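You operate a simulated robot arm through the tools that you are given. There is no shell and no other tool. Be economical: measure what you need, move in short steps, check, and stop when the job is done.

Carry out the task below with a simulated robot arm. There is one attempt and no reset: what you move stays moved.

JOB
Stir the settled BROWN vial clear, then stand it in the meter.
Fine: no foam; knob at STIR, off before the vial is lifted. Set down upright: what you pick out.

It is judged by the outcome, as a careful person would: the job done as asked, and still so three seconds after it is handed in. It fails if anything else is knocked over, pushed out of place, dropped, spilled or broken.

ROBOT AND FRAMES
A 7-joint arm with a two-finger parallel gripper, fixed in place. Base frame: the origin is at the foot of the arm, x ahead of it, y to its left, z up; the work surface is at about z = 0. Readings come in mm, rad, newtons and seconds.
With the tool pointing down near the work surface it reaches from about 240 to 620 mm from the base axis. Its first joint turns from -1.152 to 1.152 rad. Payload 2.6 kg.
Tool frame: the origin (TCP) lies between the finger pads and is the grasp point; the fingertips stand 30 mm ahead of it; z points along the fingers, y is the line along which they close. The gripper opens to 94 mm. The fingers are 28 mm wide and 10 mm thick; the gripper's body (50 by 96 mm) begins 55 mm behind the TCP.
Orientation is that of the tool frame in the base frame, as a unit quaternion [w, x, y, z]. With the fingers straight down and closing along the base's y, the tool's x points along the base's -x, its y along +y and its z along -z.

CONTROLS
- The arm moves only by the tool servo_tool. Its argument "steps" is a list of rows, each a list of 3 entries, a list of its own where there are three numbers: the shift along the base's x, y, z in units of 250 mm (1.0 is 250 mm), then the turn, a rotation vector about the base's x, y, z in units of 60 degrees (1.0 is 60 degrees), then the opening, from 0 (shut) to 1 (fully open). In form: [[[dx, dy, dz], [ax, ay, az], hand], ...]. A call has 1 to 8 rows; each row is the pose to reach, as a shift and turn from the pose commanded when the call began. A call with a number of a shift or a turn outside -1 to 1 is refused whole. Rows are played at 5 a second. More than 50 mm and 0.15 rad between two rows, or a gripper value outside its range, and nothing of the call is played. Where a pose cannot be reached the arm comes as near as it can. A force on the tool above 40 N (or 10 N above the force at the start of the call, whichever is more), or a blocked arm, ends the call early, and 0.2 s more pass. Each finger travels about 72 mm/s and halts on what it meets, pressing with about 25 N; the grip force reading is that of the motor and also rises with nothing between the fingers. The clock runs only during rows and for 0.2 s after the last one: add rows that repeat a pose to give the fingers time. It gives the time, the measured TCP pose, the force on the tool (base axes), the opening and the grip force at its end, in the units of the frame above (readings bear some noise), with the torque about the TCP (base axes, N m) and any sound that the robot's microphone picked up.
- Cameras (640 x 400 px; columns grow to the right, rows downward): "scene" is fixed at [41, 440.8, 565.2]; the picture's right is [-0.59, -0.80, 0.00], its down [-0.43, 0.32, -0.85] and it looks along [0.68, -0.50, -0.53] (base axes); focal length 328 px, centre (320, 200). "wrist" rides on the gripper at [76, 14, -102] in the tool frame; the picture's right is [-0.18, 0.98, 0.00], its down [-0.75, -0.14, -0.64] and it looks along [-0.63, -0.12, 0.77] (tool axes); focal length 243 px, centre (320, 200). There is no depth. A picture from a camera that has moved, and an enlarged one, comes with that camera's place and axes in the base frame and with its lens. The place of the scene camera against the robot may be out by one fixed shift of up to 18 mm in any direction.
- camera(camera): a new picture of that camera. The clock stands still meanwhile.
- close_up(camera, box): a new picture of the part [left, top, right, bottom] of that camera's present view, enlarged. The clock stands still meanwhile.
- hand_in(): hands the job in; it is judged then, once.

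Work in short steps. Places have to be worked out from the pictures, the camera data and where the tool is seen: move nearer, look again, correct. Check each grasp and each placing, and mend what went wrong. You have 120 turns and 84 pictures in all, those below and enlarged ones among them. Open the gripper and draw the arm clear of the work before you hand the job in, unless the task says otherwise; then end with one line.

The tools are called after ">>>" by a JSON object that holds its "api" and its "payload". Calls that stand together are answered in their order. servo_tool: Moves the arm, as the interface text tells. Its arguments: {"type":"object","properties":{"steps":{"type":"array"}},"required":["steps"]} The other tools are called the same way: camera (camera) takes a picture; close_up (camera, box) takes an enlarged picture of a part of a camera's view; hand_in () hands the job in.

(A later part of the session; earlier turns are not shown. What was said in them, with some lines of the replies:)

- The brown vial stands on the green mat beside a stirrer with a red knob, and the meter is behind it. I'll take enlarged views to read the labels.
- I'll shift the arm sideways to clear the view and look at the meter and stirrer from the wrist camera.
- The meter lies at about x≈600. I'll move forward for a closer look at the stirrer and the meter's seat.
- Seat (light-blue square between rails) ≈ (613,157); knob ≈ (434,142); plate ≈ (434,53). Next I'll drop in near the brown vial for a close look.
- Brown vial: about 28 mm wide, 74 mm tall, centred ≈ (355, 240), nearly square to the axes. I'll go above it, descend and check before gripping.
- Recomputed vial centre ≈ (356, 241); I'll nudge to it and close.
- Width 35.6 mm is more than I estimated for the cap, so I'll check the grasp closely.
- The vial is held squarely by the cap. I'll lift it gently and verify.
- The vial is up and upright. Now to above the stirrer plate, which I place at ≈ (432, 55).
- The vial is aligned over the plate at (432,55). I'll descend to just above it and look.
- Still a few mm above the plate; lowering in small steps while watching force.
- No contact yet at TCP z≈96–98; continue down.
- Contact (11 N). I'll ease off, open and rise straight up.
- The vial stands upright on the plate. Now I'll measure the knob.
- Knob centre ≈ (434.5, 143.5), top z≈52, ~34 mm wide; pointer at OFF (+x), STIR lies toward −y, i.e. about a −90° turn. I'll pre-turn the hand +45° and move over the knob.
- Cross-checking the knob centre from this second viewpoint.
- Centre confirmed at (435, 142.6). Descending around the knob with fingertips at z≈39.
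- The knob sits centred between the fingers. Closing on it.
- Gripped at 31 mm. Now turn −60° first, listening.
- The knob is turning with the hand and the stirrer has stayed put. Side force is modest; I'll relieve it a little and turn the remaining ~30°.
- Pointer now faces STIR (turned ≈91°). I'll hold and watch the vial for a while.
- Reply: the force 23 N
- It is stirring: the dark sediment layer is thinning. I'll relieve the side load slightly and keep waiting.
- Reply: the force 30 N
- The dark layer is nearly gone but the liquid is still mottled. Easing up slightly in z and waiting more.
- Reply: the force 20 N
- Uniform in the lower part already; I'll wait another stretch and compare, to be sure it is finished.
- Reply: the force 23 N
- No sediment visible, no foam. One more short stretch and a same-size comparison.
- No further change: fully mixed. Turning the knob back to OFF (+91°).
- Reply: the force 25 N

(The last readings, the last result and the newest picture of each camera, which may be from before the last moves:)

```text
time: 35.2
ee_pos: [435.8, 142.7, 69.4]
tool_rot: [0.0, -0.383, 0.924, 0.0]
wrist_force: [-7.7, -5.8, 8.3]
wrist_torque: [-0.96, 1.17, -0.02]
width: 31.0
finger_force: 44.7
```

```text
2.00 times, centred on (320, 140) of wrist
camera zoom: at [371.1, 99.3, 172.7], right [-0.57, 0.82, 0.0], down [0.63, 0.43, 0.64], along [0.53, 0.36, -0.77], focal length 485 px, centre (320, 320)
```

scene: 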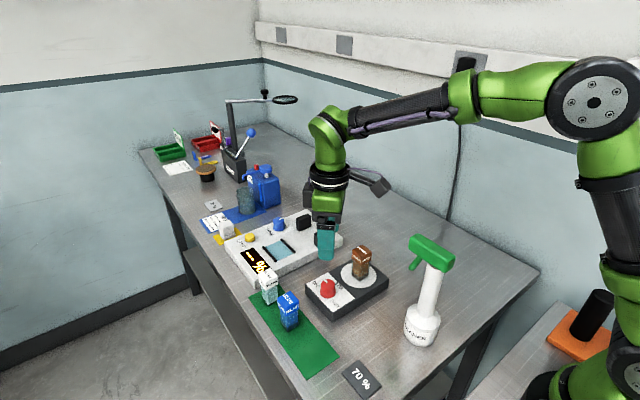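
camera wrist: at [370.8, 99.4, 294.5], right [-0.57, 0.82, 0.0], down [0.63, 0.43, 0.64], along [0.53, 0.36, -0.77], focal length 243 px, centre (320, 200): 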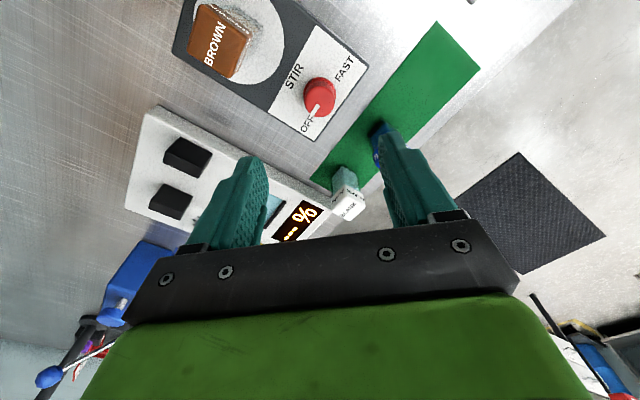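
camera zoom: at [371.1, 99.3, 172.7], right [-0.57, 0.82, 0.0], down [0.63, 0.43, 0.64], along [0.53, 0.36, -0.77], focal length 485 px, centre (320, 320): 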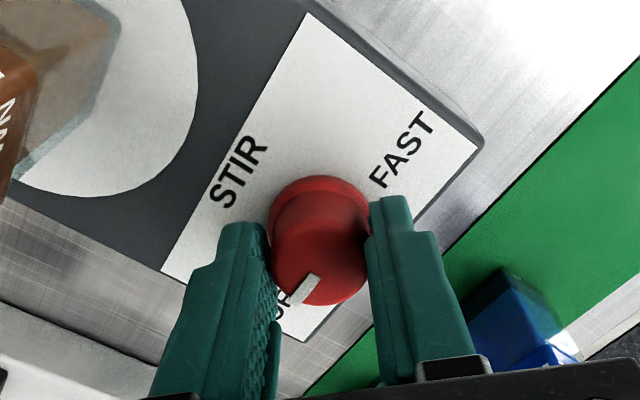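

Pointer is back at OFF. Release, rise, and verify.

>>> {"api": "servo_tool", "payload": {"steps": [[[0, 0, 0], [0, 0, 0], 0.4], [[0, 0, 0], [0, 0, 0], 0.7], [[0, 0, 0], [0, 0, 0], 0.75], [[0, 0, 0.1], [0, 0, 0], 0.75], [[0, 0, 0.26], [0, 0, 0], 0.75], [[0, 0, 0.42], [0, 0, 0], 0.75], [[0, 0, 0.5], [0, 0, 0], 0.75], [[0, 0, 0.5], [0, 0, 0], 0.75]]}}

>>> {"api": "close_up", "payload": {"camera": "wrist", "box": [100, 0, 400, 240]}}

>>> {"api": "close_up", "payload": {"camera": "scene", "box": [300, 230, 390, 320]}}

```text
time: 37.0
ee_pos: [434.2, 142.6, 196.9]
tool_rot: [-0.001, -0.383, 0.924, 0.0]
wrist_force: [0.1, 0.3, 0.3]
wrist_torque: [-0.01, 0.04, 0.03]
width: 70.5
finger_force: 0.1
```

```text
1.67 times, centred on (250, 120) of wrist
camera zoom: at [370.4, 99.5, 299.7], right [-0.56, 0.83, 0.0], down [0.63, 0.43, 0.64], along [0.53, 0.36, -0.77], focal length 404 px, centre (437, 333)
```

zoom: 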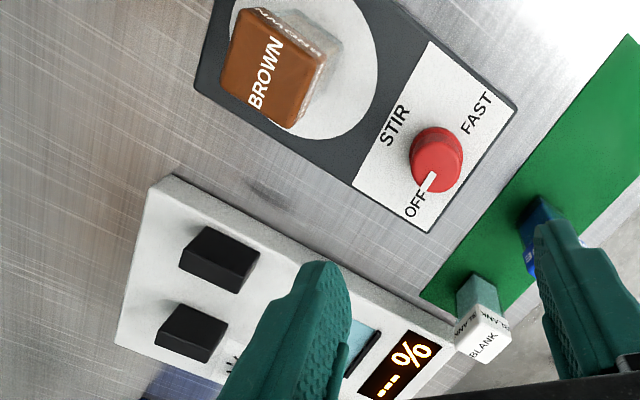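

```text
4.44 times, centred on (345, 275) of scene
camera zoom: at [41.0, 440.8, 565.2], right [-0.59, -0.8, 0.0], down [-0.43, 0.32, -0.85], along [0.68, -0.5, -0.53], focal length 1456 px, centre (209, -133)
```

zoom: 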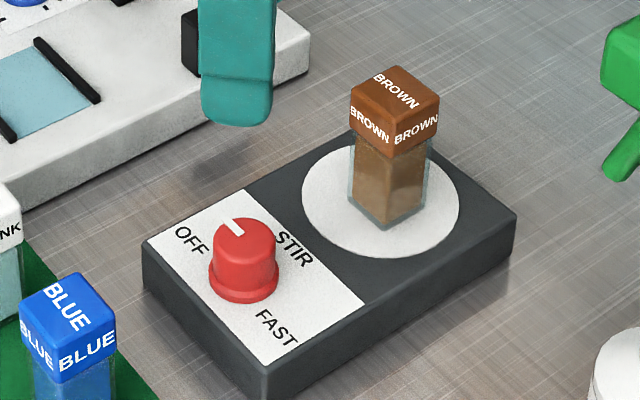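

Knob is OFF, the vial stayed put and uniform. Next I'll study the meter from above to settle where its cell position is; rotating the hand back on the way.

>>> {"api": "servo_tool", "payload": {"steps": [[[0.02, -0.02, 0.1], [0, 0, -0.125], 0.75], [[0.06, -0.05, 0.2], [0, 0, -0.25], 0.75], [[0.12, -0.09, 0.3], [0, 0, -0.375], 0.75], [[0.2, -0.13, 0.35], [0, 0, -0.5], 0.75], [[0.28, -0.17, 0.35], [0, 0, -0.625], 0.75], [[0.28, -0.2, 0.35], [0, 0, -0.75], 0.75], [[0.28, -0.2, 0.35], [0, 0, -0.75], 0.75]]}}

>>> {"api": "close_up", "payload": {"camera": "wrist", "box": [230, 60, 430, 230]}}

>>> {"api": "close_up", "payload": {"camera": "scene", "box": [220, 200, 350, 290]}}

```text
time: 38.6
ee_pos: [503.9, 93.0, 283.5]
tool_rot: [0.0, 0.0, 1.0, 0.0]
wrist_force: [-0.3, 1.0, -0.1]
wrist_torque: [0.0, 0.03, 0.04]
width: 70.4
finger_force: 0.1
```

```text
2.35 times, centred on (330, 145) of wrist
camera zoom: at [428.6, 108.4, 385.6], right [0.19, 0.98, 0.0], down [0.75, -0.14, 0.64], along [0.63, -0.12, -0.77], focal length 571 px, centre (296, 329)
```

zoom: 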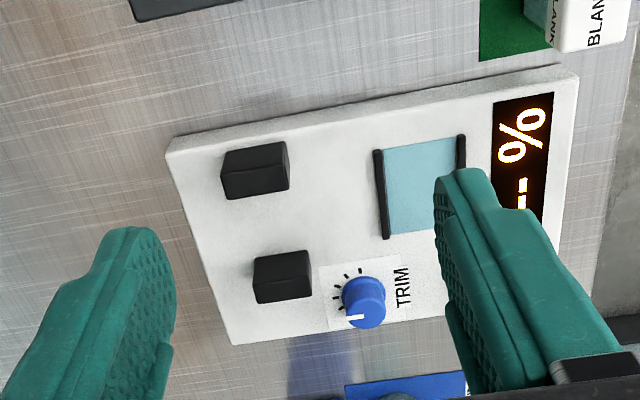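

```text
4.44 times, centred on (285, 245) of scene
camera zoom: at [41.0, 440.8, 565.2], right [-0.59, -0.8, 0.0], down [-0.43, 0.32, -0.85], along [0.68, -0.5, -0.53], focal length 1456 px, centre (476, 0)
```

zoom: 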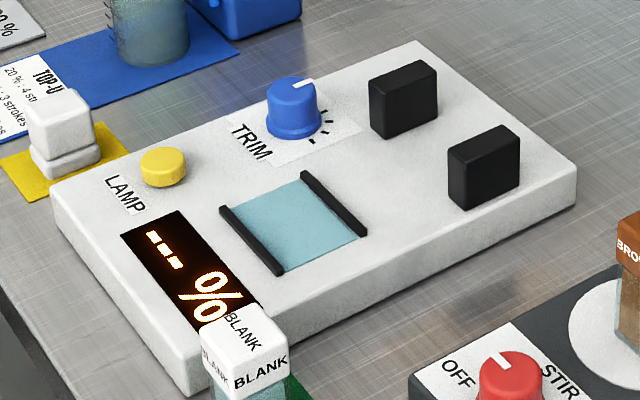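

The two candidates are the light-blue pad between low rails and the gap between the two black blocks. I'll zoom in on each for details such as lenses or a recess.

>>> {"api": "close_up", "payload": {"camera": "scene", "box": [290, 205, 345, 255]}}

>>> {"api": "close_up", "payload": {"camera": "scene", "box": [258, 228, 308, 268]}}

```text
8.00 times, centred on (318, 230) of scene
camera zoom: at [41.0, 440.8, 565.2], right [-0.59, -0.8, 0.0], down [-0.43, 0.32, -0.85], along [0.68, -0.5, -0.53], focal length 2621 px, centre (340, -40)
```

zoom: 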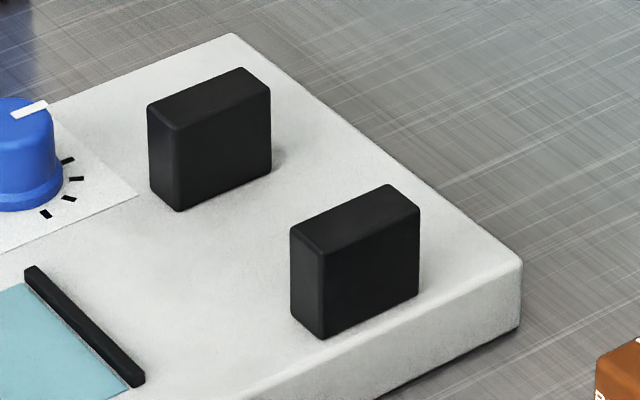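

```text
10.00 times, centred on (283, 248) of scene
camera zoom: at [41.0, 440.8, 565.2], right [-0.59, -0.8, 0.0], down [-0.43, 0.32, -0.85], along [0.68, -0.5, -0.53], focal length 3276 px, centre (690, -280)
```

zoom: 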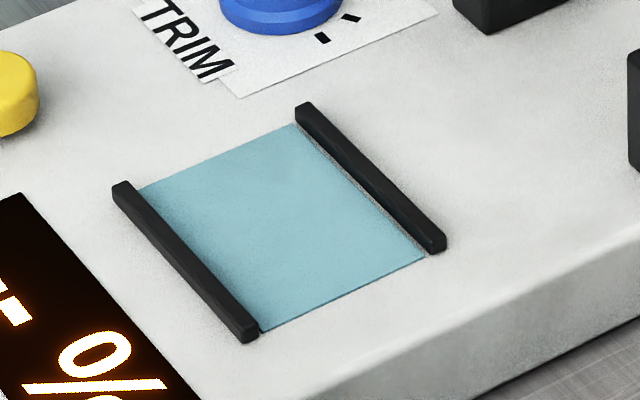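

The black blocks face each other like lamp and detector, so the light path runs between them at ≈ (611, 55). The pad looks like a thin slide between rails. I'll test reach over the gap empty-handed, well above the blocks, and look.

>>> {"api": "servo_tool", "payload": {"steps": [[[0.14, -0.05, 0], [0, 0, 0], 0.75], [[0.28, -0.1, 0], [0, 0, 0], 0.75], [[0.36, -0.13, -0.1], [0, 0, 0], 0.75], [[0.4, -0.15, -0.26], [0, 0, 0], 0.75], [[0.428, -0.152, -0.4], [0, 0, 0], 0.75], [[0.428, -0.152, -0.52], [0, 0, 0], 0.75], [[0.428, -0.152, -0.52], [0, 0, 0], 0.75]]}}

>>> {"api": "camera", "payload": {"camera": "wrist"}}

>>> {"api": "camera", "payload": {"camera": "scene"}}

```text
time: 40.2
ee_pos: [603.4, 62.9, 153.2]
tool_rot: [0.0, 0.0, 1.0, 0.0]
wrist_force: [0.5, 0.6, -0.3]
wrist_torque: [0.02, -0.03, 0.05]
width: 70.6
finger_force: 0.0
out of reach, approached as far as the arm can: row 2, 3, 4, 5, 6, 7
```

```text
35 pictures are left
camera wrist: at [528.1, 77.3, 255.2], right [0.18, 0.98, 0.0], down [0.75, -0.14, 0.64], along [0.63, -0.12, -0.77], focal length 243 px, centre (320, 200)
```

wrist: 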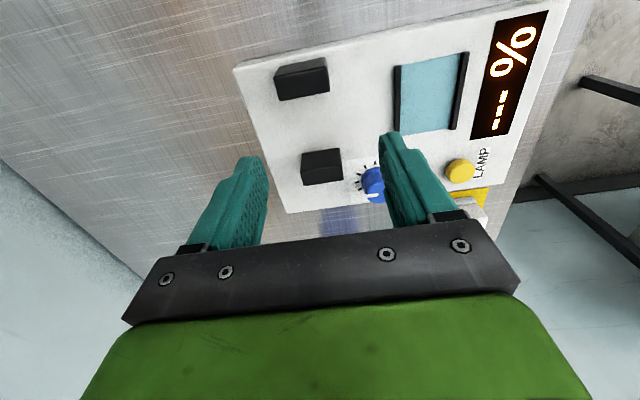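

```text
34 pictures are left
```

scene: 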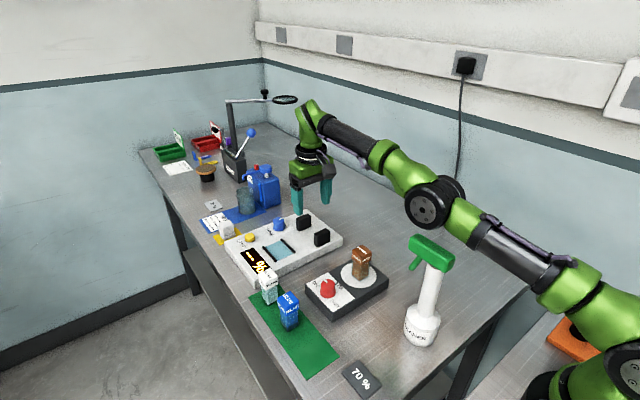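

Gap measured from here: blocks at x≈568–584 and ≈649+, y≈54. At z 153 the arm reaches x≈603; I'll test reach at lower height, fingertips still above the blocks (top ≈60).

>>> {"api": "servo_tool", "payload": {"steps": [[[0, 0, -0.1], [0, 0, 0], 0.75], [[0, 0, -0.18], [0, 0, 0], 0.75], [[0, 0, -0.2], [0, 0, 0], 0.75], [[0, 0, -0.2], [0, 0, 0], 0.75]]}}

```text
time: 41.2
ee_pos: [604.6, 61.9, 102.5]
tool_rot: [0.001, 0.0, 1.0, 0.001]
wrist_force: [-0.1, 0.0, -0.4]
wrist_torque: [0.0, 0.0, 0.0]
width: 70.4
finger_force: 0.1
```

Now probe further outward at this height.

>>> {"api": "servo_tool", "payload": {"steps": [[[0.015, -0.015, 0], [0, 0, 0], 0.75], [[0.032, -0.03, 0], [0, 0, 0], 0.75], [[0.032, -0.03, 0], [0, 0, 0], 0.75]]}}

>>> {"api": "close_up", "payload": {"camera": "wrist", "box": [210, 0, 410, 200]}}

```text
time: 42.0
ee_pos: [611.5, 54.2, 101.9]
tool_rot: [0.0, 0.0, 1.0, 0.0]
wrist_force: [-0.9, -0.5, 0.3]
wrist_torque: [0.03, -0.01, 0.0]
width: 70.4
finger_force: 0.0
```

```text
2.00 times, centred on (310, 100) of wrist
camera zoom: at [535.8, 68.9, 205.1], right [0.18, 0.98, 0.0], down [0.75, -0.14, 0.64], along [0.63, -0.12, -0.77], focal length 485 px, centre (340, 400)
```

zoom: 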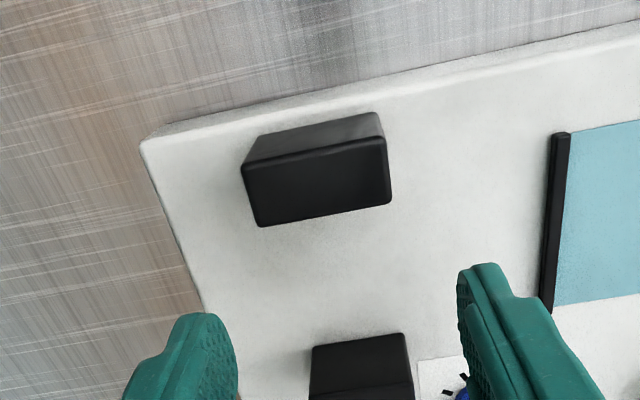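

Reach at (611.5, 54) is fine; the gap runs x 584–648, centre ≈ (616, 55). Now back to fetch the vial: up, then over to (432, 55.5).

>>> {"api": "servo_tool", "payload": {"steps": [[[-0.03, 0, 0.16], [0, 0, 0], 0.75], [[-0.06, 0, 0.34], [0, 0, 0], 0.75], [[-0.2, 0, 0.37], [0, 0, 0], 0.75], [[-0.36, 0, 0.37], [0, 0, 0], 0.75], [[-0.52, 0.003, 0.37], [0, 0, 0], 0.75], [[-0.66, 0.005, 0.37], [0, 0, 0], 0.75], [[-0.718, 0.005, 0.37], [0, 0, 0], 0.75], [[-0.718, 0.005, 0.37], [0, 0, 0], 0.75]]}}

>>> {"api": "camera", "payload": {"camera": "wrist"}}

```text
time: 43.8
ee_pos: [433.0, 53.6, 195.6]
tool_rot: [0.0, 0.0, 1.0, 0.0]
wrist_force: [0.4, -0.8, 0.0]
wrist_torque: [0.0, -0.04, -0.02]
width: 70.5
finger_force: 0.1
```

```text
32 pictures are left
camera wrist: at [356.8, 69.7, 297.1], right [0.18, 0.98, 0.0], down [0.75, -0.14, 0.64], along [0.63, -0.12, -0.77], focal length 243 px, centre (320, 200)
```

wrist: 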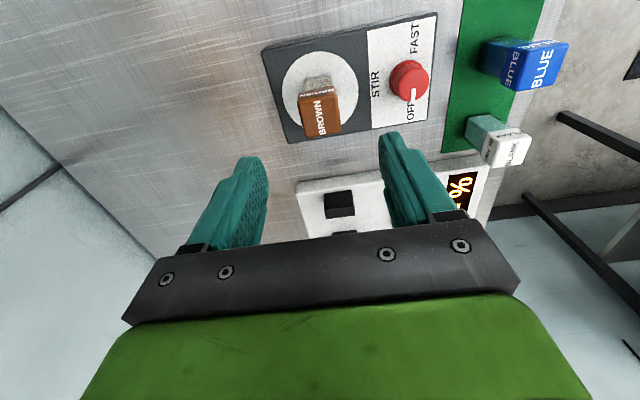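

The vial is where I left it. Descending around it and gripping at the same height.

>>> {"api": "servo_tool", "payload": {"steps": [[[-0.004, 0.004, -0.14], [0, 0, 0], 0.75], [[-0.004, 0.006, -0.28], [0, 0, 0], 0.75], [[-0.004, 0.006, -0.36], [0, 0, 0], 0.75], [[-0.004, 0.006, -0.404], [0, 0, 0], 0.75], [[-0.004, 0.006, -0.404], [0, 0, 0], 0.5], [[-0.004, 0.006, -0.404], [0, 0, 0], 0.3], [[-0.004, 0.006, -0.404], [0, 0, 0], 0.2], [[-0.004, 0.006, -0.404], [0, 0, 0], 0.2]]}}

>>> {"api": "close_up", "payload": {"camera": "scene", "box": [310, 210, 400, 300]}}

```text
time: 45.6
ee_pos: [432.5, 57.5, 95.0]
tool_rot: [0.0, 0.0, 1.0, 0.0]
wrist_force: [-0.1, -0.1, 0.4]
wrist_torque: [-0.01, 0.02, 0.02]
width: 35.7
finger_force: 25.1
```

```text
4.44 times, centred on (355, 255) of scene
camera zoom: at [41.0, 440.8, 565.2], right [-0.59, -0.8, 0.0], down [-0.43, 0.32, -0.85], along [0.68, -0.5, -0.53], focal length 1456 px, centre (164, -44)
```

zoom: 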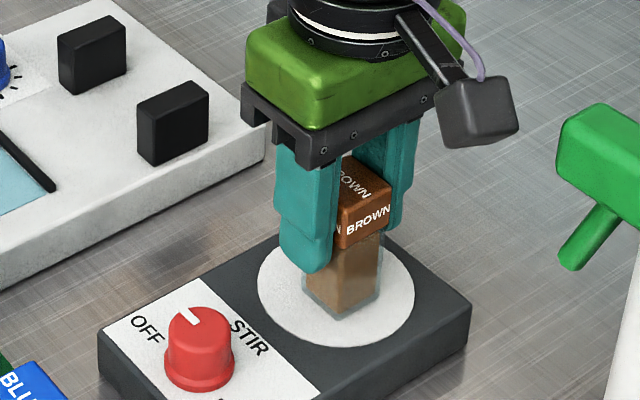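

Gripped (35.7 mm). Lifting 60 mm gently and carrying it out over the meter gap.

>>> {"api": "servo_tool", "payload": {"steps": [[[0, 0, 0.03], [0, 0, 0], 0.2], [[0, 0, 0.1], [0, 0, 0], 0.2], [[0, 0, 0.19], [0, 0, 0], 0.2], [[0, 0, 0.235], [0, 0, 0], 0.2], [[0, 0, 0.235], [0, 0, 0], 0.2]]}}

>>> {"api": "servo_tool", "payload": {"steps": [[[0.04, 0, 0], [0, 0, 0], 0.2], [[0.14, 0, 0], [0, 0, 0], 0.2], [[0.27, -0.003, 0], [0, 0, 0], 0.2], [[0.4, -0.005, 0], [0, 0, 0], 0.2], [[0.53, -0.006, 0], [0, 0, 0], 0.2], [[0.63, -0.008, 0], [0, 0, 0], 0.2], [[0.68, -0.008, 0], [0, 0, 0], 0.2], [[0.68, -0.008, 0], [0, 0, 0], 0.2]]}}

>>> {"api": "camera", "payload": {"camera": "wrist"}}

>>> {"api": "close_up", "payload": {"camera": "scene", "box": [240, 160, 370, 280]}}

```text
time: 46.8
ee_pos: [433.3, 56.3, 153.6]
tool_rot: [0.0, 0.0, 1.0, 0.0]
wrist_force: [0.3, 0.1, -0.6]
wrist_torque: [0.02, 0.0, -0.05]
width: 35.7
finger_force: 25.0
```

```text
time: 48.6
ee_pos: [599.2, 57.2, 152.9]
tool_rot: [-0.001, 0.0, 1.0, 0.0]
wrist_force: [-0.2, 0.3, -0.7]
wrist_torque: [0.03, 0.03, -0.02]
width: 35.6
finger_force: 25.4
```

```text
30 pictures are left
camera wrist: at [523.2, 72.5, 255.2], right [0.18, 0.98, 0.0], down [0.75, -0.14, 0.64], along [0.63, -0.12, -0.77], focal length 243 px, centre (320, 200)
```

wrist: 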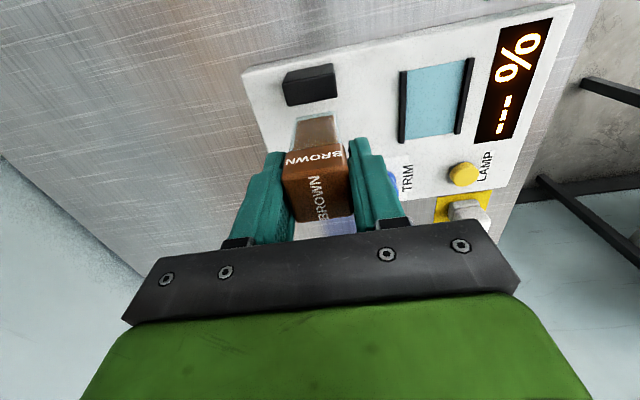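

```text
3.33 times, centred on (305, 220) of scene
camera zoom: at [41.0, 440.8, 565.2], right [-0.59, -0.8, 0.0], down [-0.43, 0.32, -0.85], along [0.68, -0.5, -0.53], focal length 1092 px, centre (370, 133)
```

zoom: 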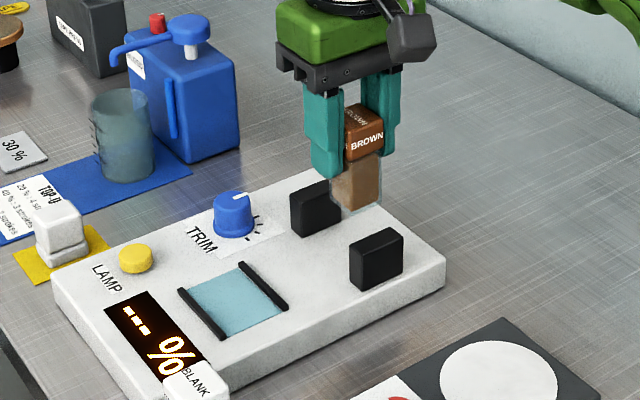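

Over the gap. Move out to x≈611 while lowering to z≈130 (vial bottom ≈68, above the block tops), then check.

>>> {"api": "servo_tool", "payload": {"steps": [[[0.01, -0.004, -0.04], [0, 0, 0], 0.2], [[0.03, -0.008, -0.08], [0, 0, 0], 0.2], [[0.05, -0.008, -0.092], [0, 0, 0], 0.2], [[0.05, -0.008, -0.092], [0, 0, 0], 0.2]]}}

>>> {"api": "close_up", "payload": {"camera": "wrist", "box": [230, 20, 430, 230]}}

>>> {"api": "close_up", "payload": {"camera": "scene", "box": [280, 190, 350, 260]}}

```text
time: 49.6
ee_pos: [609.6, 57.7, 128.1]
tool_rot: [0.0, 0.0, 1.0, 0.0]
wrist_force: [0.1, 0.6, -1.5]
wrist_torque: [-0.02, 0.03, -0.03]
width: 35.7
finger_force: 25.0
out of reach, approached as far as the arm can: row 3, 4
```

```text
1.90 times, centred on (330, 125) of wrist
camera zoom: at [533.5, 72.3, 231.4], right [0.18, 0.98, 0.0], down [0.75, -0.14, 0.64], along [0.63, -0.12, -0.77], focal length 462 px, centre (301, 343)
```

zoom: 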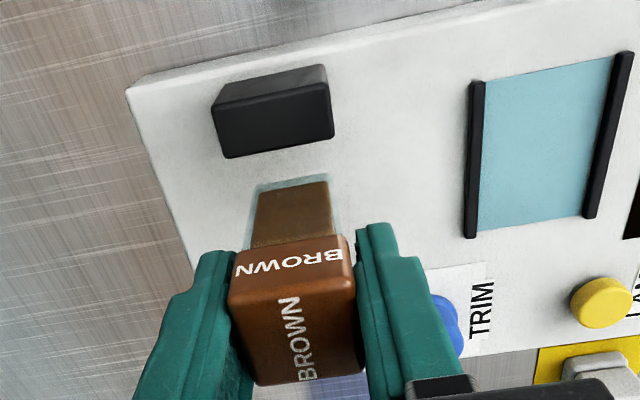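

```text
5.71 times, centred on (315, 225) of scene
camera zoom: at [41.0, 440.8, 565.2], right [-0.59, -0.8, 0.0], down [-0.43, 0.32, -0.85], along [0.68, -0.5, -0.53], focal length 1872 px, centre (349, 57)
```

zoom: 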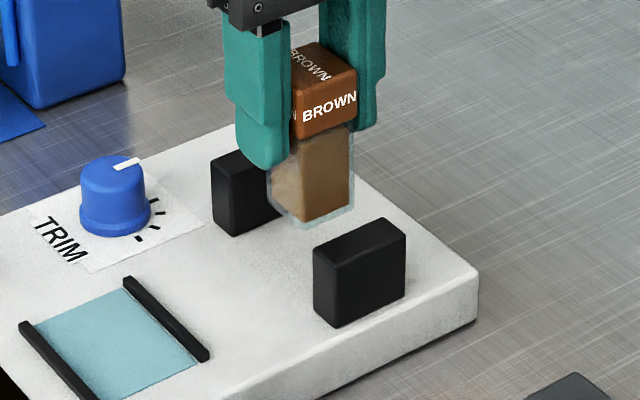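

Alignment looks good. Descend further to just above the meter surface.

>>> {"api": "servo_tool", "payload": {"steps": [[[0.002, -0.006, -0.04], [0, 0, 0], 0.2], [[0.006, -0.01, -0.08], [0, 0, 0], 0.2], [[0.01, -0.012, -0.1], [0, 0, 0], 0.2], [[0.01, -0.012, -0.108], [0, 0, 0], 0.2], [[0.01, -0.012, -0.108], [0, 0, 0], 0.2]]}}

>>> {"api": "close_up", "payload": {"camera": "scene", "box": [280, 190, 350, 260]}}

```text
time: 51.0
ee_pos: [617.0, 57.2, 135.4]
tool_rot: [0.027, 0.0, 1.0, 0.004]
wrist_force: [-0.4, -0.3, -0.1]
wrist_torque: [-0.02, 0.0, -0.01]
width: 35.8
finger_force: 25.2
stopped in row 5: the arm was blocked; the commanded pose is now the measured one
```

```text
5.71 times, centred on (315, 225) of scene
camera zoom: at [40.7, 440.7, 565.3], right [-0.59, -0.8, 0.0], down [-0.43, 0.32, -0.85], along [0.68, -0.5, -0.53], focal length 1872 px, centre (349, 57)
```

zoom: 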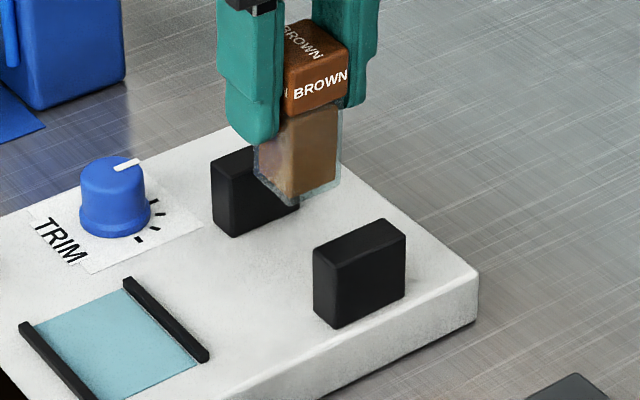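

The arm hit its stretch limit and rose/tilted 3°. I'll back in to x≈602, level the hand, then descend there as I did in the empty test before moving outward.

>>> {"api": "servo_tool", "payload": {"steps": [[[-0.03, -0.004, 0.01], [-0.004, 0.026, 0], 0.2], [[-0.06, -0.006, 0.02], [-0.008, 0.052, 0], 0.2], [[-0.064, -0.006, 0.02], [-0.008, 0.052, 0], 0.2], [[-0.064, -0.006, 0.02], [-0.008, 0.052, 0], 0.2]]}}

>>> {"api": "camera", "payload": {"camera": "wrist"}}

```text
time: 52.0
ee_pos: [605.8, 54.4, 139.6]
tool_rot: [-0.004, 0.0, 1.0, -0.001]
wrist_force: [0.2, 0.6, -1.5]
wrist_torque: [0.03, 0.01, -0.02]
width: 35.8
finger_force: 24.9
out of reach, approached as far as the arm can: row 2, 3, 4
```

```text
25 pictures are left
camera wrist: at [529.5, 69.4, 241.8], right [0.18, 0.98, 0.0], down [0.76, -0.14, 0.64], along [0.63, -0.12, -0.77], focal length 243 px, centre (320, 200)
```

wrist: 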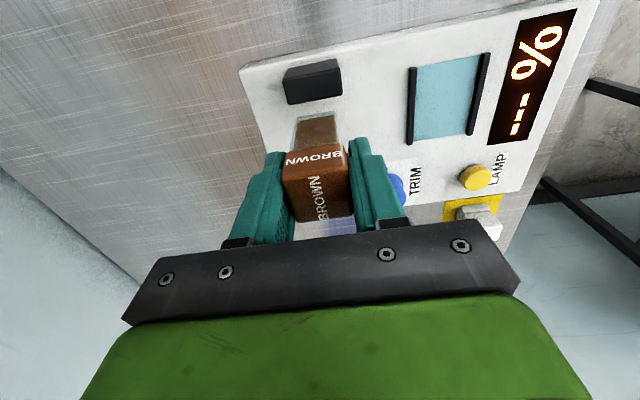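

Level again to within 0.5°. Pull in a touch to x≈602 and fix the remainder.

>>> {"api": "servo_tool", "payload": {"steps": [[[-0.008, 0, 0], [0.002, -0.007, 0], 0.2], [[-0.014, 0, 0], [0.002, -0.007, 0], 0.2], [[-0.014, 0, 0], [0.002, -0.007, 0], 0.2]]}}

```text
time: 52.8
ee_pos: [605.6, 55.8, 139.8]
tool_rot: [0.0, 0.001, 1.0, 0.0]
wrist_force: [-0.8, 0.8, -1.3]
wrist_torque: [0.05, -0.01, -0.02]
width: 35.6
finger_force: 24.7
out of reach, approached as far as the arm can: row 1, 2, 3
```

Still flagged at the limit; drawing back another ~8 mm.

>>> {"api": "servo_tool", "payload": {"steps": [[[-0.02, 0, 0], [0, 0, 0], 0.2], [[-0.032, 0, 0], [0, 0, 0], 0.2], [[-0.032, 0, 0], [0, 0, 0], 0.2]]}}

```text
time: 53.6
ee_pos: [605.3, 56.1, 140.3]
tool_rot: [-0.002, 0.0, 1.0, 0.0]
wrist_force: [-0.4, -0.1, -1.0]
wrist_torque: [-0.03, 0.01, 0.02]
width: 35.6
finger_force: 25.4
out of reach, approached as far as the arm can: row 1, 2, 3
```

No movement inward: the arm seems stuck at a joint limit in this configuration. Try moving up and inward together in larger steps.

>>> {"api": "servo_tool", "payload": {"steps": [[[-0.08, 0, 0.06], [0, 0, 0], 0.2], [[-0.16, 0, 0.12], [0, 0, 0], 0.2], [[-0.24, 0, 0.16], [0, 0, 0], 0.2], [[-0.24, 0, 0.16], [0, 0, 0], 0.2]]}}

>>> {"api": "camera", "payload": {"camera": "scene"}}

```text
time: 54.6
ee_pos: [591.3, 60.7, 188.9]
tool_rot: [-0.004, 0.001, 1.0, -0.001]
wrist_force: [-0.3, -0.9, -0.7]
wrist_torque: [-0.02, 0.03, 0.01]
width: 35.7
finger_force: 24.8
out of reach, approached as far as the arm can: row 1, 2, 3, 4
```

```text
24 pictures are left
```

scene: 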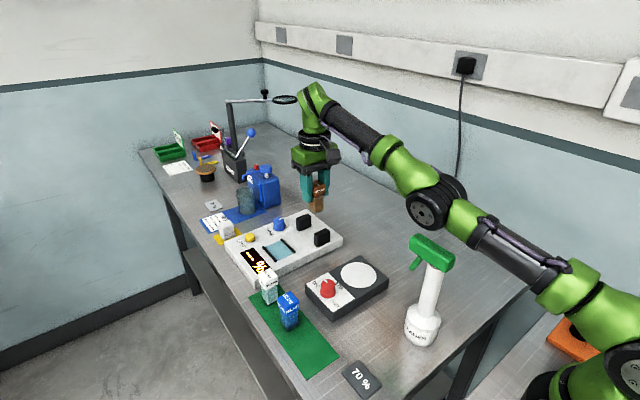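

The elbow is fully straight, so inward motion is stuck at the singularity. I'll try a bigger inward pull, at this height well clear of everything.

>>> {"api": "servo_tool", "payload": {"steps": [[[-0.18, 0, 0], [0, 0, 0], 0.2], [[-0.36, 0, 0], [0, 0, 0], 0.2], [[-0.5, 0, 0], [0, 0, 0], 0.2], [[-0.5, 0, 0], [0, 0, 0], 0.2]]}}

```text
time: 55.6
ee_pos: [579.5, 71.0, 223.1]
tool_rot: [-0.004, 0.001, 1.0, -0.001]
wrist_force: [-0.1, -0.1, -0.6]
wrist_torque: [-0.04, -0.02, 0.02]
width: 35.5
finger_force: 24.4
out of reach, approached as far as the arm can: row 1, 2, 3, 4
```

It only slides along its boundary, so the elbow probably sits just past straight. I'll push radially outward to straighten it, then pull inward-downward.

>>> {"api": "servo_tool", "payload": {"steps": [[[0.18, 0.02, 0.02], [0, 0, 0], 0.2], [[0.36, 0.04, 0.04], [0, 0, 0], 0.2], [[0.36, 0.04, 0.04], [0, 0, 0], 0.2], [[0.18, 0.02, 0.02], [0, 0, 0], 0.2], [[0.0, 0, 0], [0, 0, 0], 0.2], [[-0.18, 0, 0], [0, 0, 0], 0.2], [[-0.18, 0, 0], [0, 0, 0], 0.2]]}}

```text
time: 57.2
ee_pos: [572.9, 77.1, 239.4]
tool_rot: [-0.004, 0.0, 1.0, 0.001]
wrist_force: [0.1, 0.2, -0.2]
wrist_torque: [0.04, -0.01, 0.0]
width: 35.8
finger_force: 25.3
out of reach, approached as far as the arm can: row 1, 2, 3, 4, 6, 7
```

Still stuck; I'll try swinging sideways along the arc combined with lowering, which should break the singular alignment.

>>> {"api": "servo_tool", "payload": {"steps": [[[-0.05, 0.12, -0.04], [0, 0, 0.05], 0.2], [[-0.12, 0.26, -0.08], [0, 0, 0.1], 0.2], [[-0.2, 0.4, -0.1], [0, 0, 0.15], 0.2], [[-0.28, 0.44, -0.12], [0, 0, 0.15], 0.2], [[-0.36, 0.44, -0.12], [0, 0, 0.15], 0.2], [[-0.36, 0.44, -0.12], [0, 0, 0.15], 0.2]]}}

>>> {"api": "camera", "payload": {"camera": "scene"}}

```text
time: 58.6
ee_pos: [545.1, 204.3, 229.7]
tool_rot: [-0.004, -0.078, 0.997, -0.001]
wrist_force: [-0.2, -0.5, -0.4]
wrist_torque: [-0.02, 0.01, -0.01]
width: 35.4
finger_force: 25.3
out of reach, approached as far as the arm can: row 1, 2, 3, 4, 5, 6
```

```text
23 pictures are left
```

scene: 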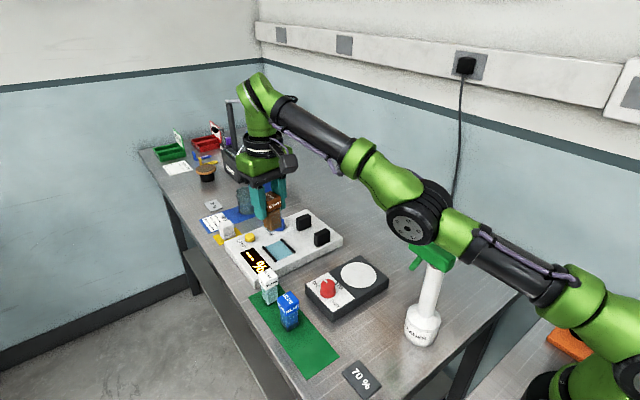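

The elbow is almost straight and low. A tool pitch (fingers toward the base) combined with inward motion should give the solver a way to bend the elbow; trying with a modest tilt.

>>> {"api": "servo_tool", "payload": {"steps": [[[-0.06, -0.02, 0], [-0.04, 0.1, 0], 0.2], [[-0.12, -0.04, 0], [-0.07, 0.2, 0], 0.2], [[-0.2, -0.07, 0], [-0.1, 0.28, 0], 0.2], [[-0.3, -0.1, 0], [-0.1, 0.28, 0], 0.2], [[-0.4, -0.14, 0], [-0.1, 0.28, 0], 0.2], [[-0.4, -0.14, 0], [-0.07, 0.18, 0], 0.2], [[-0.4, -0.14, 0], [-0.03, 0.08, 0], 0.2], [[-0.4, -0.14, 0], [0, 0, 0], 0.2]]}}

```text
time: 60.4
ee_pos: [443.1, 168.6, 228.8]
tool_rot: [-0.003, -0.078, 0.997, 0.0]
wrist_force: [-0.4, 0.5, -0.3]
wrist_torque: [0.01, 0.02, -0.01]
width: 35.7
finger_force: 25.2
out of reach, approached as far as the arm can: row 1, 2
```

Unstuck, and level again. Quick check of the vial in the grip, then I'll re-approach staying inside the limit: descend at x≈601, then slide outward low down as in the empty test.

>>> {"api": "servo_tool", "payload": {"steps": [[[0.08, -0.08, -0.02], [0, 0, -0.05], 0.2], [[0.18, -0.19, -0.05], [0, 0, -0.1], 0.2], [[0.28, -0.3, -0.1], [0, 0, -0.149], 0.2], [[0.38, -0.4, -0.14], [0, 0, -0.149], 0.2], [[0.45, -0.446, -0.175], [0, 0, -0.149], 0.2], [[0.468, -0.446, -0.175], [0, 0, -0.149], 0.2], [[0.468, -0.446, -0.175], [0, 0, -0.149], 0.2]]}}

>>> {"api": "camera", "payload": {"camera": "wrist"}}

>>> {"api": "camera", "payload": {"camera": "scene"}}

```text
time: 62.0
ee_pos: [559.5, 55.5, 184.9]
tool_rot: [-0.003, -0.001, 1.0, -0.001]
wrist_force: [0.0, 0.1, -0.9]
wrist_torque: [0.02, 0.02, 0.0]
width: 35.5
finger_force: 25.7
```

```text
22 pictures are left
camera wrist: at [484.6, 70.7, 286.7], right [0.18, 0.98, 0.0], down [0.76, -0.14, 0.64], along [0.63, -0.12, -0.77], focal length 243 px, centre (320, 200)
```

wrist: 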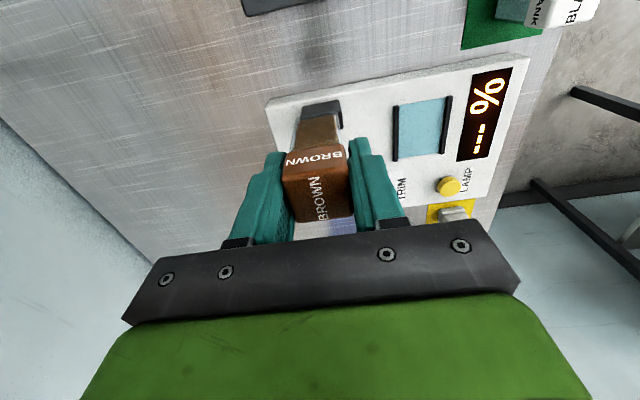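

```text
21 pictures are left
```

scene: 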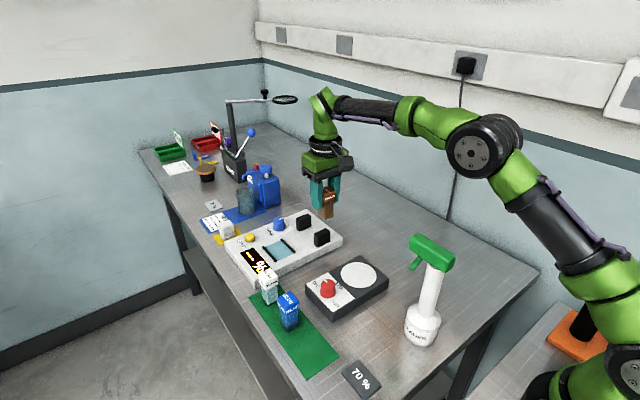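

Elbow is bent upward again and the vial is fine. Moving to (600, 56, 150).

>>> {"api": "servo_tool", "payload": {"steps": [[[0.06, 0, -0.08], [0, -0.005, 0], 0.2], [[0.12, 0.002, -0.14], [0, -0.005, 0], 0.2], [[0.162, 0.002, -0.14], [0, -0.005, 0], 0.2], [[0.162, 0.002, -0.14], [0, -0.005, 0], 0.2]]}}

```text
time: 63.0
ee_pos: [599.6, 57.6, 148.3]
tool_rot: [0.0, -0.001, 1.0, -0.001]
wrist_force: [0.4, -0.2, -0.1]
wrist_torque: [-0.02, -0.04, 0.01]
width: 35.8
finger_force: 25.5
```

No limit flagged. Descending here: vial front edge ≈587 versus block back ≈584, so nudge to x≈602 first on the way down.

>>> {"api": "servo_tool", "payload": {"steps": [[[0.008, -0.004, -0.04], [0, 0, 0], 0.2], [[0.012, -0.006, -0.09], [0, 0, 0], 0.2], [[0.016, -0.006, -0.11], [0, 0, 0], 0.2], [[0.016, -0.006, -0.11], [0, 0, 0], 0.2]]}}

>>> {"api": "close_up", "payload": {"camera": "wrist", "box": [230, 20, 430, 230]}}

```text
time: 64.0
ee_pos: [602.4, 55.5, 122.2]
tool_rot: [0.001, -0.001, 1.0, 0.0]
wrist_force: [0.3, -0.2, -0.9]
wrist_torque: [-0.01, -0.01, 0.0]
width: 35.7
finger_force: 24.4
```

```text
1.90 times, centred on (330, 125) of wrist
camera zoom: at [528.1, 70.6, 224.0], right [0.18, 0.98, 0.0], down [0.75, -0.14, 0.64], along [0.63, -0.12, -0.77], focal length 462 px, centre (301, 343)
```

zoom: 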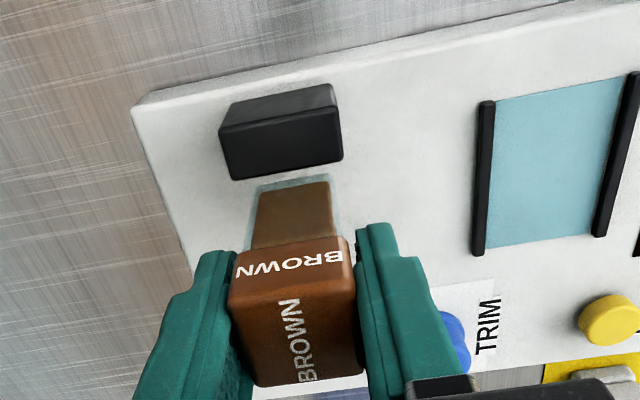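

Clear of the block by a few mm. Shift out 3 mm more and continue down to z≈104.

>>> {"api": "servo_tool", "payload": {"steps": [[[0.01, 0, 0], [0, 0, 0], 0.2], [[0.012, -0.002, -0.03], [0, 0, 0], 0.2], [[0.014, -0.002, -0.06], [0, 0, 0], 0.2], [[0.016, -0.002, -0.076], [0, 0, 0], 0.2], [[0.016, -0.002, -0.076], [0, 0, 0], 0.2]]}}

```text
time: 65.2
ee_pos: [609.3, 56.2, 103.8]
tool_rot: [0.0, -0.001, 1.0, 0.0]
wrist_force: [0.3, 0.4, -1.3]
wrist_torque: [0.0, 0.02, 0.0]
width: 35.7
finger_force: 24.3
```

Good, no limit hit. Outward to ≈611, and down a few mm.

>>> {"api": "servo_tool", "payload": {"steps": [[[0.01, -0.002, -0.01], [0, 0, 0], 0.2], [[0.016, -0.004, -0.02], [0, 0, 0], 0.2], [[0.016, -0.004, -0.028], [0, 0, 0], 0.2], [[0.016, -0.004, -0.028], [0, 0, 0], 0.2]]}}

>>> {"api": "close_up", "payload": {"camera": "scene", "box": [280, 190, 350, 260]}}

```text
time: 66.2
ee_pos: [612.3, 54.5, 96.7]
tool_rot: [0.0, -0.001, 1.0, 0.0]
wrist_force: [-0.4, -0.3, -0.8]
wrist_torque: [0.01, -0.01, -0.02]
width: 35.8
finger_force: 24.7
```

```text
5.71 times, centred on (315, 225) of scene
camera zoom: at [41.0, 440.8, 565.2], right [-0.59, -0.8, 0.0], down [-0.43, 0.32, -0.85], along [0.68, -0.5, -0.53], focal length 1872 px, centre (349, 57)
```

zoom: 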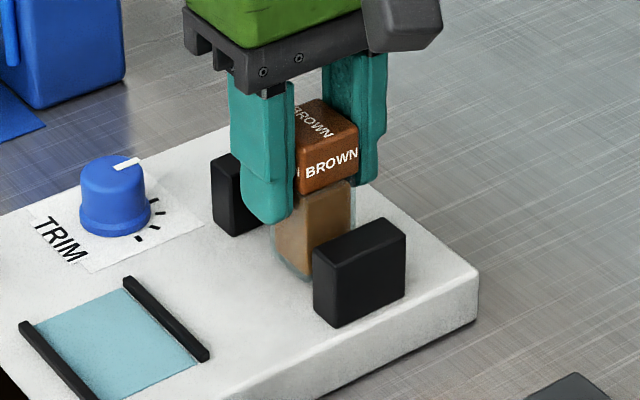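

Nicely between the blocks at (612, 54.5). Lowering in ~2 mm steps to contact.

>>> {"api": "servo_tool", "payload": {"steps": [[[0, 0, -0.006], [0, 0, 0], 0.2], [[0, 0, -0.012], [0, 0, 0], 0.2], [[0, 0, -0.012], [0, 0, 0], 0.2]]}}

>>> {"api": "servo_tool", "payload": {"steps": [[[0, 0, -0.006], [0, 0, 0], 0.2], [[0, 0, -0.008], [0, 0, 0], 0.2], [[0, 0, -0.008], [0, 0, 0], 0.2]]}}

```text
time: 67.0
ee_pos: [612.0, 53.9, 93.2]
tool_rot: [0.0, -0.001, 1.0, 0.0]
wrist_force: [-0.8, 0.3, 3.7]
wrist_torque: [0.04, 0.03, 0.02]
width: 35.7
finger_force: 25.1
```

```text
time: 67.8
ee_pos: [612.9, 54.5, 95.1]
tool_rot: [0.002, 0.0, 1.0, -0.001]
wrist_force: [-3.7, -0.2, 20.9]
wrist_torque: [0.02, 0.16, -0.03]
width: 35.7
finger_force: 25.5
```

Contact made. Ease back up ~1.7 mm, then look at the vial and display before releasing.

>>> {"api": "servo_tool", "payload": {"steps": [[[0, 0, 0.007], [0, 0, 0], 0.2], [[0, 0, 0.007], [0, 0, 0], 0.2]]}}

>>> {"api": "close_up", "payload": {"camera": "scene", "box": [230, 190, 350, 290]}}

```text
time: 68.4
ee_pos: [613.0, 54.1, 92.5]
tool_rot: [0.001, -0.001, 1.0, -0.001]
wrist_force: [4.3, 0.3, 13.6]
wrist_torque: [0.07, -0.42, 0.02]
width: 36.1
finger_force: 24.8
```

```text
4.00 times, centred on (290, 240) of scene
camera zoom: at [40.9, 440.8, 565.2], right [-0.59, -0.8, 0.0], down [-0.43, 0.32, -0.85], along [0.68, -0.5, -0.53], focal length 1310 px, centre (440, 40)
```

zoom: 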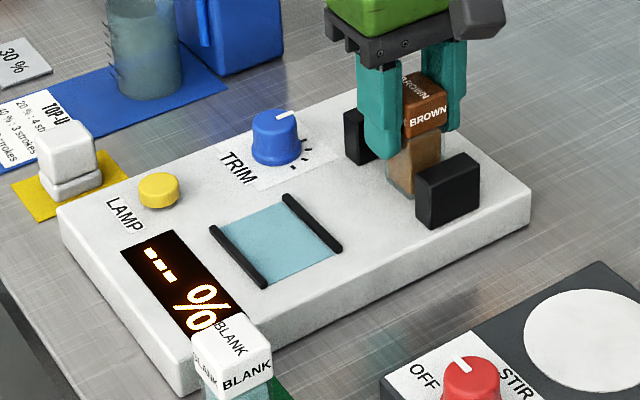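

Seated and upright. Release with fingers opening symmetrically, then rise while easing inward to stay off the reach limit.

>>> {"api": "servo_tool", "payload": {"steps": [[[0, 0, 0.002], [0, 0, 0], 0.35], [[0, 0, 0.002], [0, 0, 0], 0.55], [[0, 0, 0.002], [0, 0, 0], 0.7], [[0, 0, 0.002], [0, 0, 0], 0.7], [[-0.02, 0, 0.06], [0, 0, 0], 0.7], [[-0.06, 0, 0.16], [0, 0, 0], 0.7], [[-0.12, 0, 0.3], [0, 0, 0], 0.7], [[-0.2, 0, 0.42], [0, 0, 0], 0.7]]}}

>>> {"api": "close_up", "payload": {"camera": "scene", "box": [230, 190, 350, 290]}}

```text
time: 70.2
ee_pos: [560.7, 52.4, 197.0]
tool_rot: [0.0, -0.001, 1.0, -0.001]
wrist_force: [-0.8, -0.2, -0.3]
wrist_torque: [0.0, 0.0, -0.02]
width: 65.7
finger_force: 0.1
```

```text
4.00 times, centred on (290, 240) of scene
camera zoom: at [41.1, 440.8, 565.2], right [-0.59, -0.8, 0.0], down [-0.43, 0.32, -0.85], along [0.68, -0.5, -0.53], focal length 1310 px, centre (440, 40)
```

zoom: 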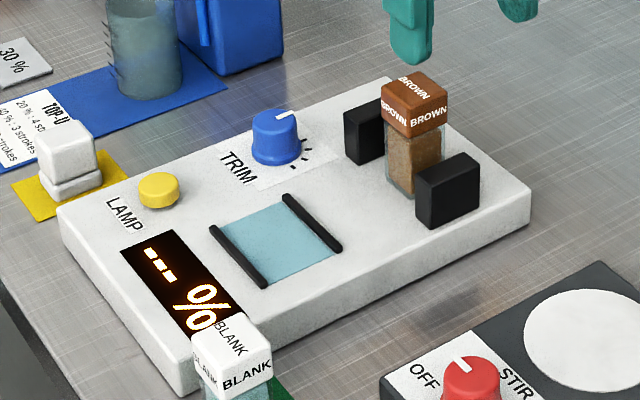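

It stands upright between the blocks. Draw the arm clear and give the meter a moment, then re-read the display.

>>> {"api": "servo_tool", "payload": {"steps": [[[-0.1, 0, 0.1], [0, 0, 0], 0.7], [[-0.25, 0, 0.2], [0, 0, 0], 0.7], [[-0.42, 0, 0.3], [0, 0, 0], 0.7], [[-0.6, 0, 0.4], [0, 0, 0], 0.7], [[-0.6, 0, 0.5], [0, 0, 0], 0.7], [[-0.6, 0, 0.5], [0, 0, 0], 0.7], [[-0.6, 0, 0.5], [0, 0, 0], 0.7], [[-0.6, 0, 0.5], [0, 0, 0], 0.7]]}}

>>> {"api": "close_up", "payload": {"camera": "scene", "box": [230, 190, 350, 290]}}

>>> {"api": "close_up", "payload": {"camera": "wrist", "box": [230, 60, 450, 240]}}

```text
refused: row 4 steps farther than a row can; nothing moved
```

```text
4.00 times, centred on (290, 240) of scene
camera zoom: at [41.1, 440.8, 565.2], right [-0.59, -0.8, 0.0], down [-0.43, 0.32, -0.85], along [0.68, -0.5, -0.53], focal length 1310 px, centre (440, 40)
```

zoom: 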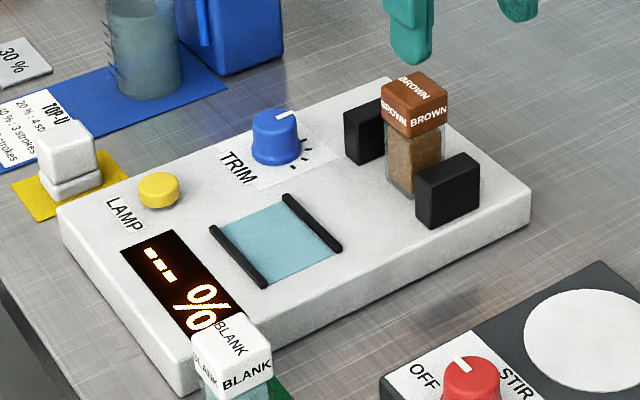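

```text
2.22 times, centred on (340, 150) of wrist
camera zoom: at [485.3, 67.1, 299.7], right [0.18, 0.98, 0.0], down [0.75, -0.14, 0.64], along [0.63, -0.12, -0.77], focal length 539 px, centre (276, 311)
```

zoom: 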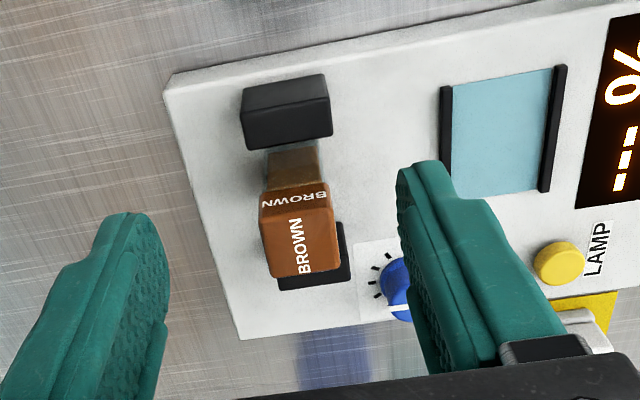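

That move was refused for step size; retracting with smaller steps.

>>> {"api": "servo_tool", "payload": {"steps": [[[-0.1, 0, 0.08], [0, 0, 0], 0.7], [[-0.22, 0, 0.16], [0, 0, 0], 0.7], [[-0.34, 0, 0.24], [0, 0, 0], 0.7], [[-0.46, 0, 0.32], [0, 0, 0], 0.7], [[-0.58, 0, 0.4], [0, 0, 0], 0.7], [[-0.6, 0, 0.45], [0, 0, 0], 0.7], [[-0.6, 0, 0.45], [0, 0, 0], 0.7], [[-0.6, 0, 0.45], [0, 0, 0], 0.7]]}}

>>> {"api": "close_up", "payload": {"camera": "scene", "box": [230, 190, 390, 320]}}

```text
time: 72.0
ee_pos: [412.0, 54.6, 311.8]
tool_rot: [0.0, -0.001, 1.0, -0.001]
wrist_force: [0.1, -0.2, 0.1]
wrist_torque: [0.03, 0.0, 0.01]
width: 65.7
finger_force: 0.1
```

```text
3.08 times, centred on (310, 255) of scene
camera zoom: at [41.0, 440.8, 565.2], right [-0.59, -0.8, 0.0], down [-0.43, 0.32, -0.85], along [0.68, -0.5, -0.53], focal length 1008 px, centre (351, 31)
```

zoom: 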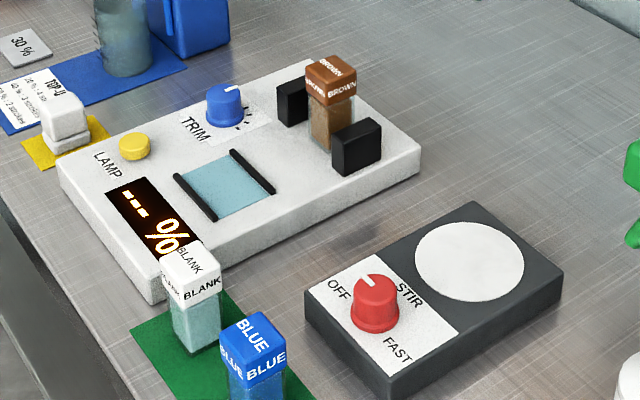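

The vial stands in the light path; the lamp is off, so no reading is expected. Last check of the liquid and the rest of the bench.

>>> {"api": "close_up", "payload": {"camera": "scene", "box": [295, 200, 335, 240]}}

>>> {"api": "camera", "payload": {"camera": "scene"}}

```text
10.00 times, centred on (315, 220) of scene
camera zoom: at [41.0, 440.8, 565.2], right [-0.59, -0.8, 0.0], down [-0.43, 0.32, -0.85], along [0.68, -0.5, -0.53], focal length 3276 px, centre (370, 0)
```

zoom: 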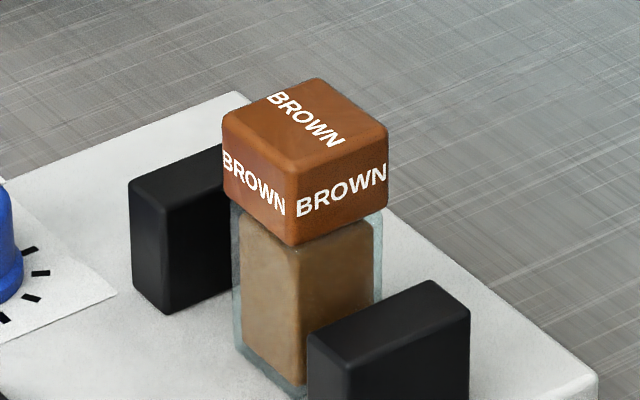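

```text
12 pictures are left
```

scene: 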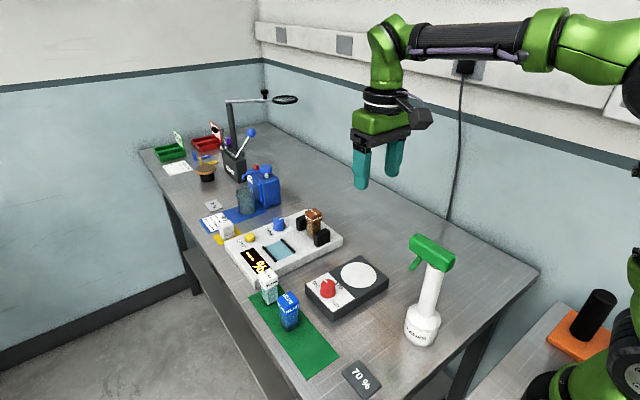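

The liquid is uniform with no sediment or foam, the vial is upright in the meter, the knob is OFF, nothing else was moved, and the arm is clear. Handing in.

>>> {"api": "hand_in", "payload": {}}

```text
The job is handed in.
```

I stirred the brown vial at STIR until no sediment or foam was visible, turned the knob to OFF before lifting, and stood the vial upright between the meter's two black blocks; I took that gap to be the measuring spot, but the display still showed "--- %" with the lamp untouched, so no reading confirmed it.
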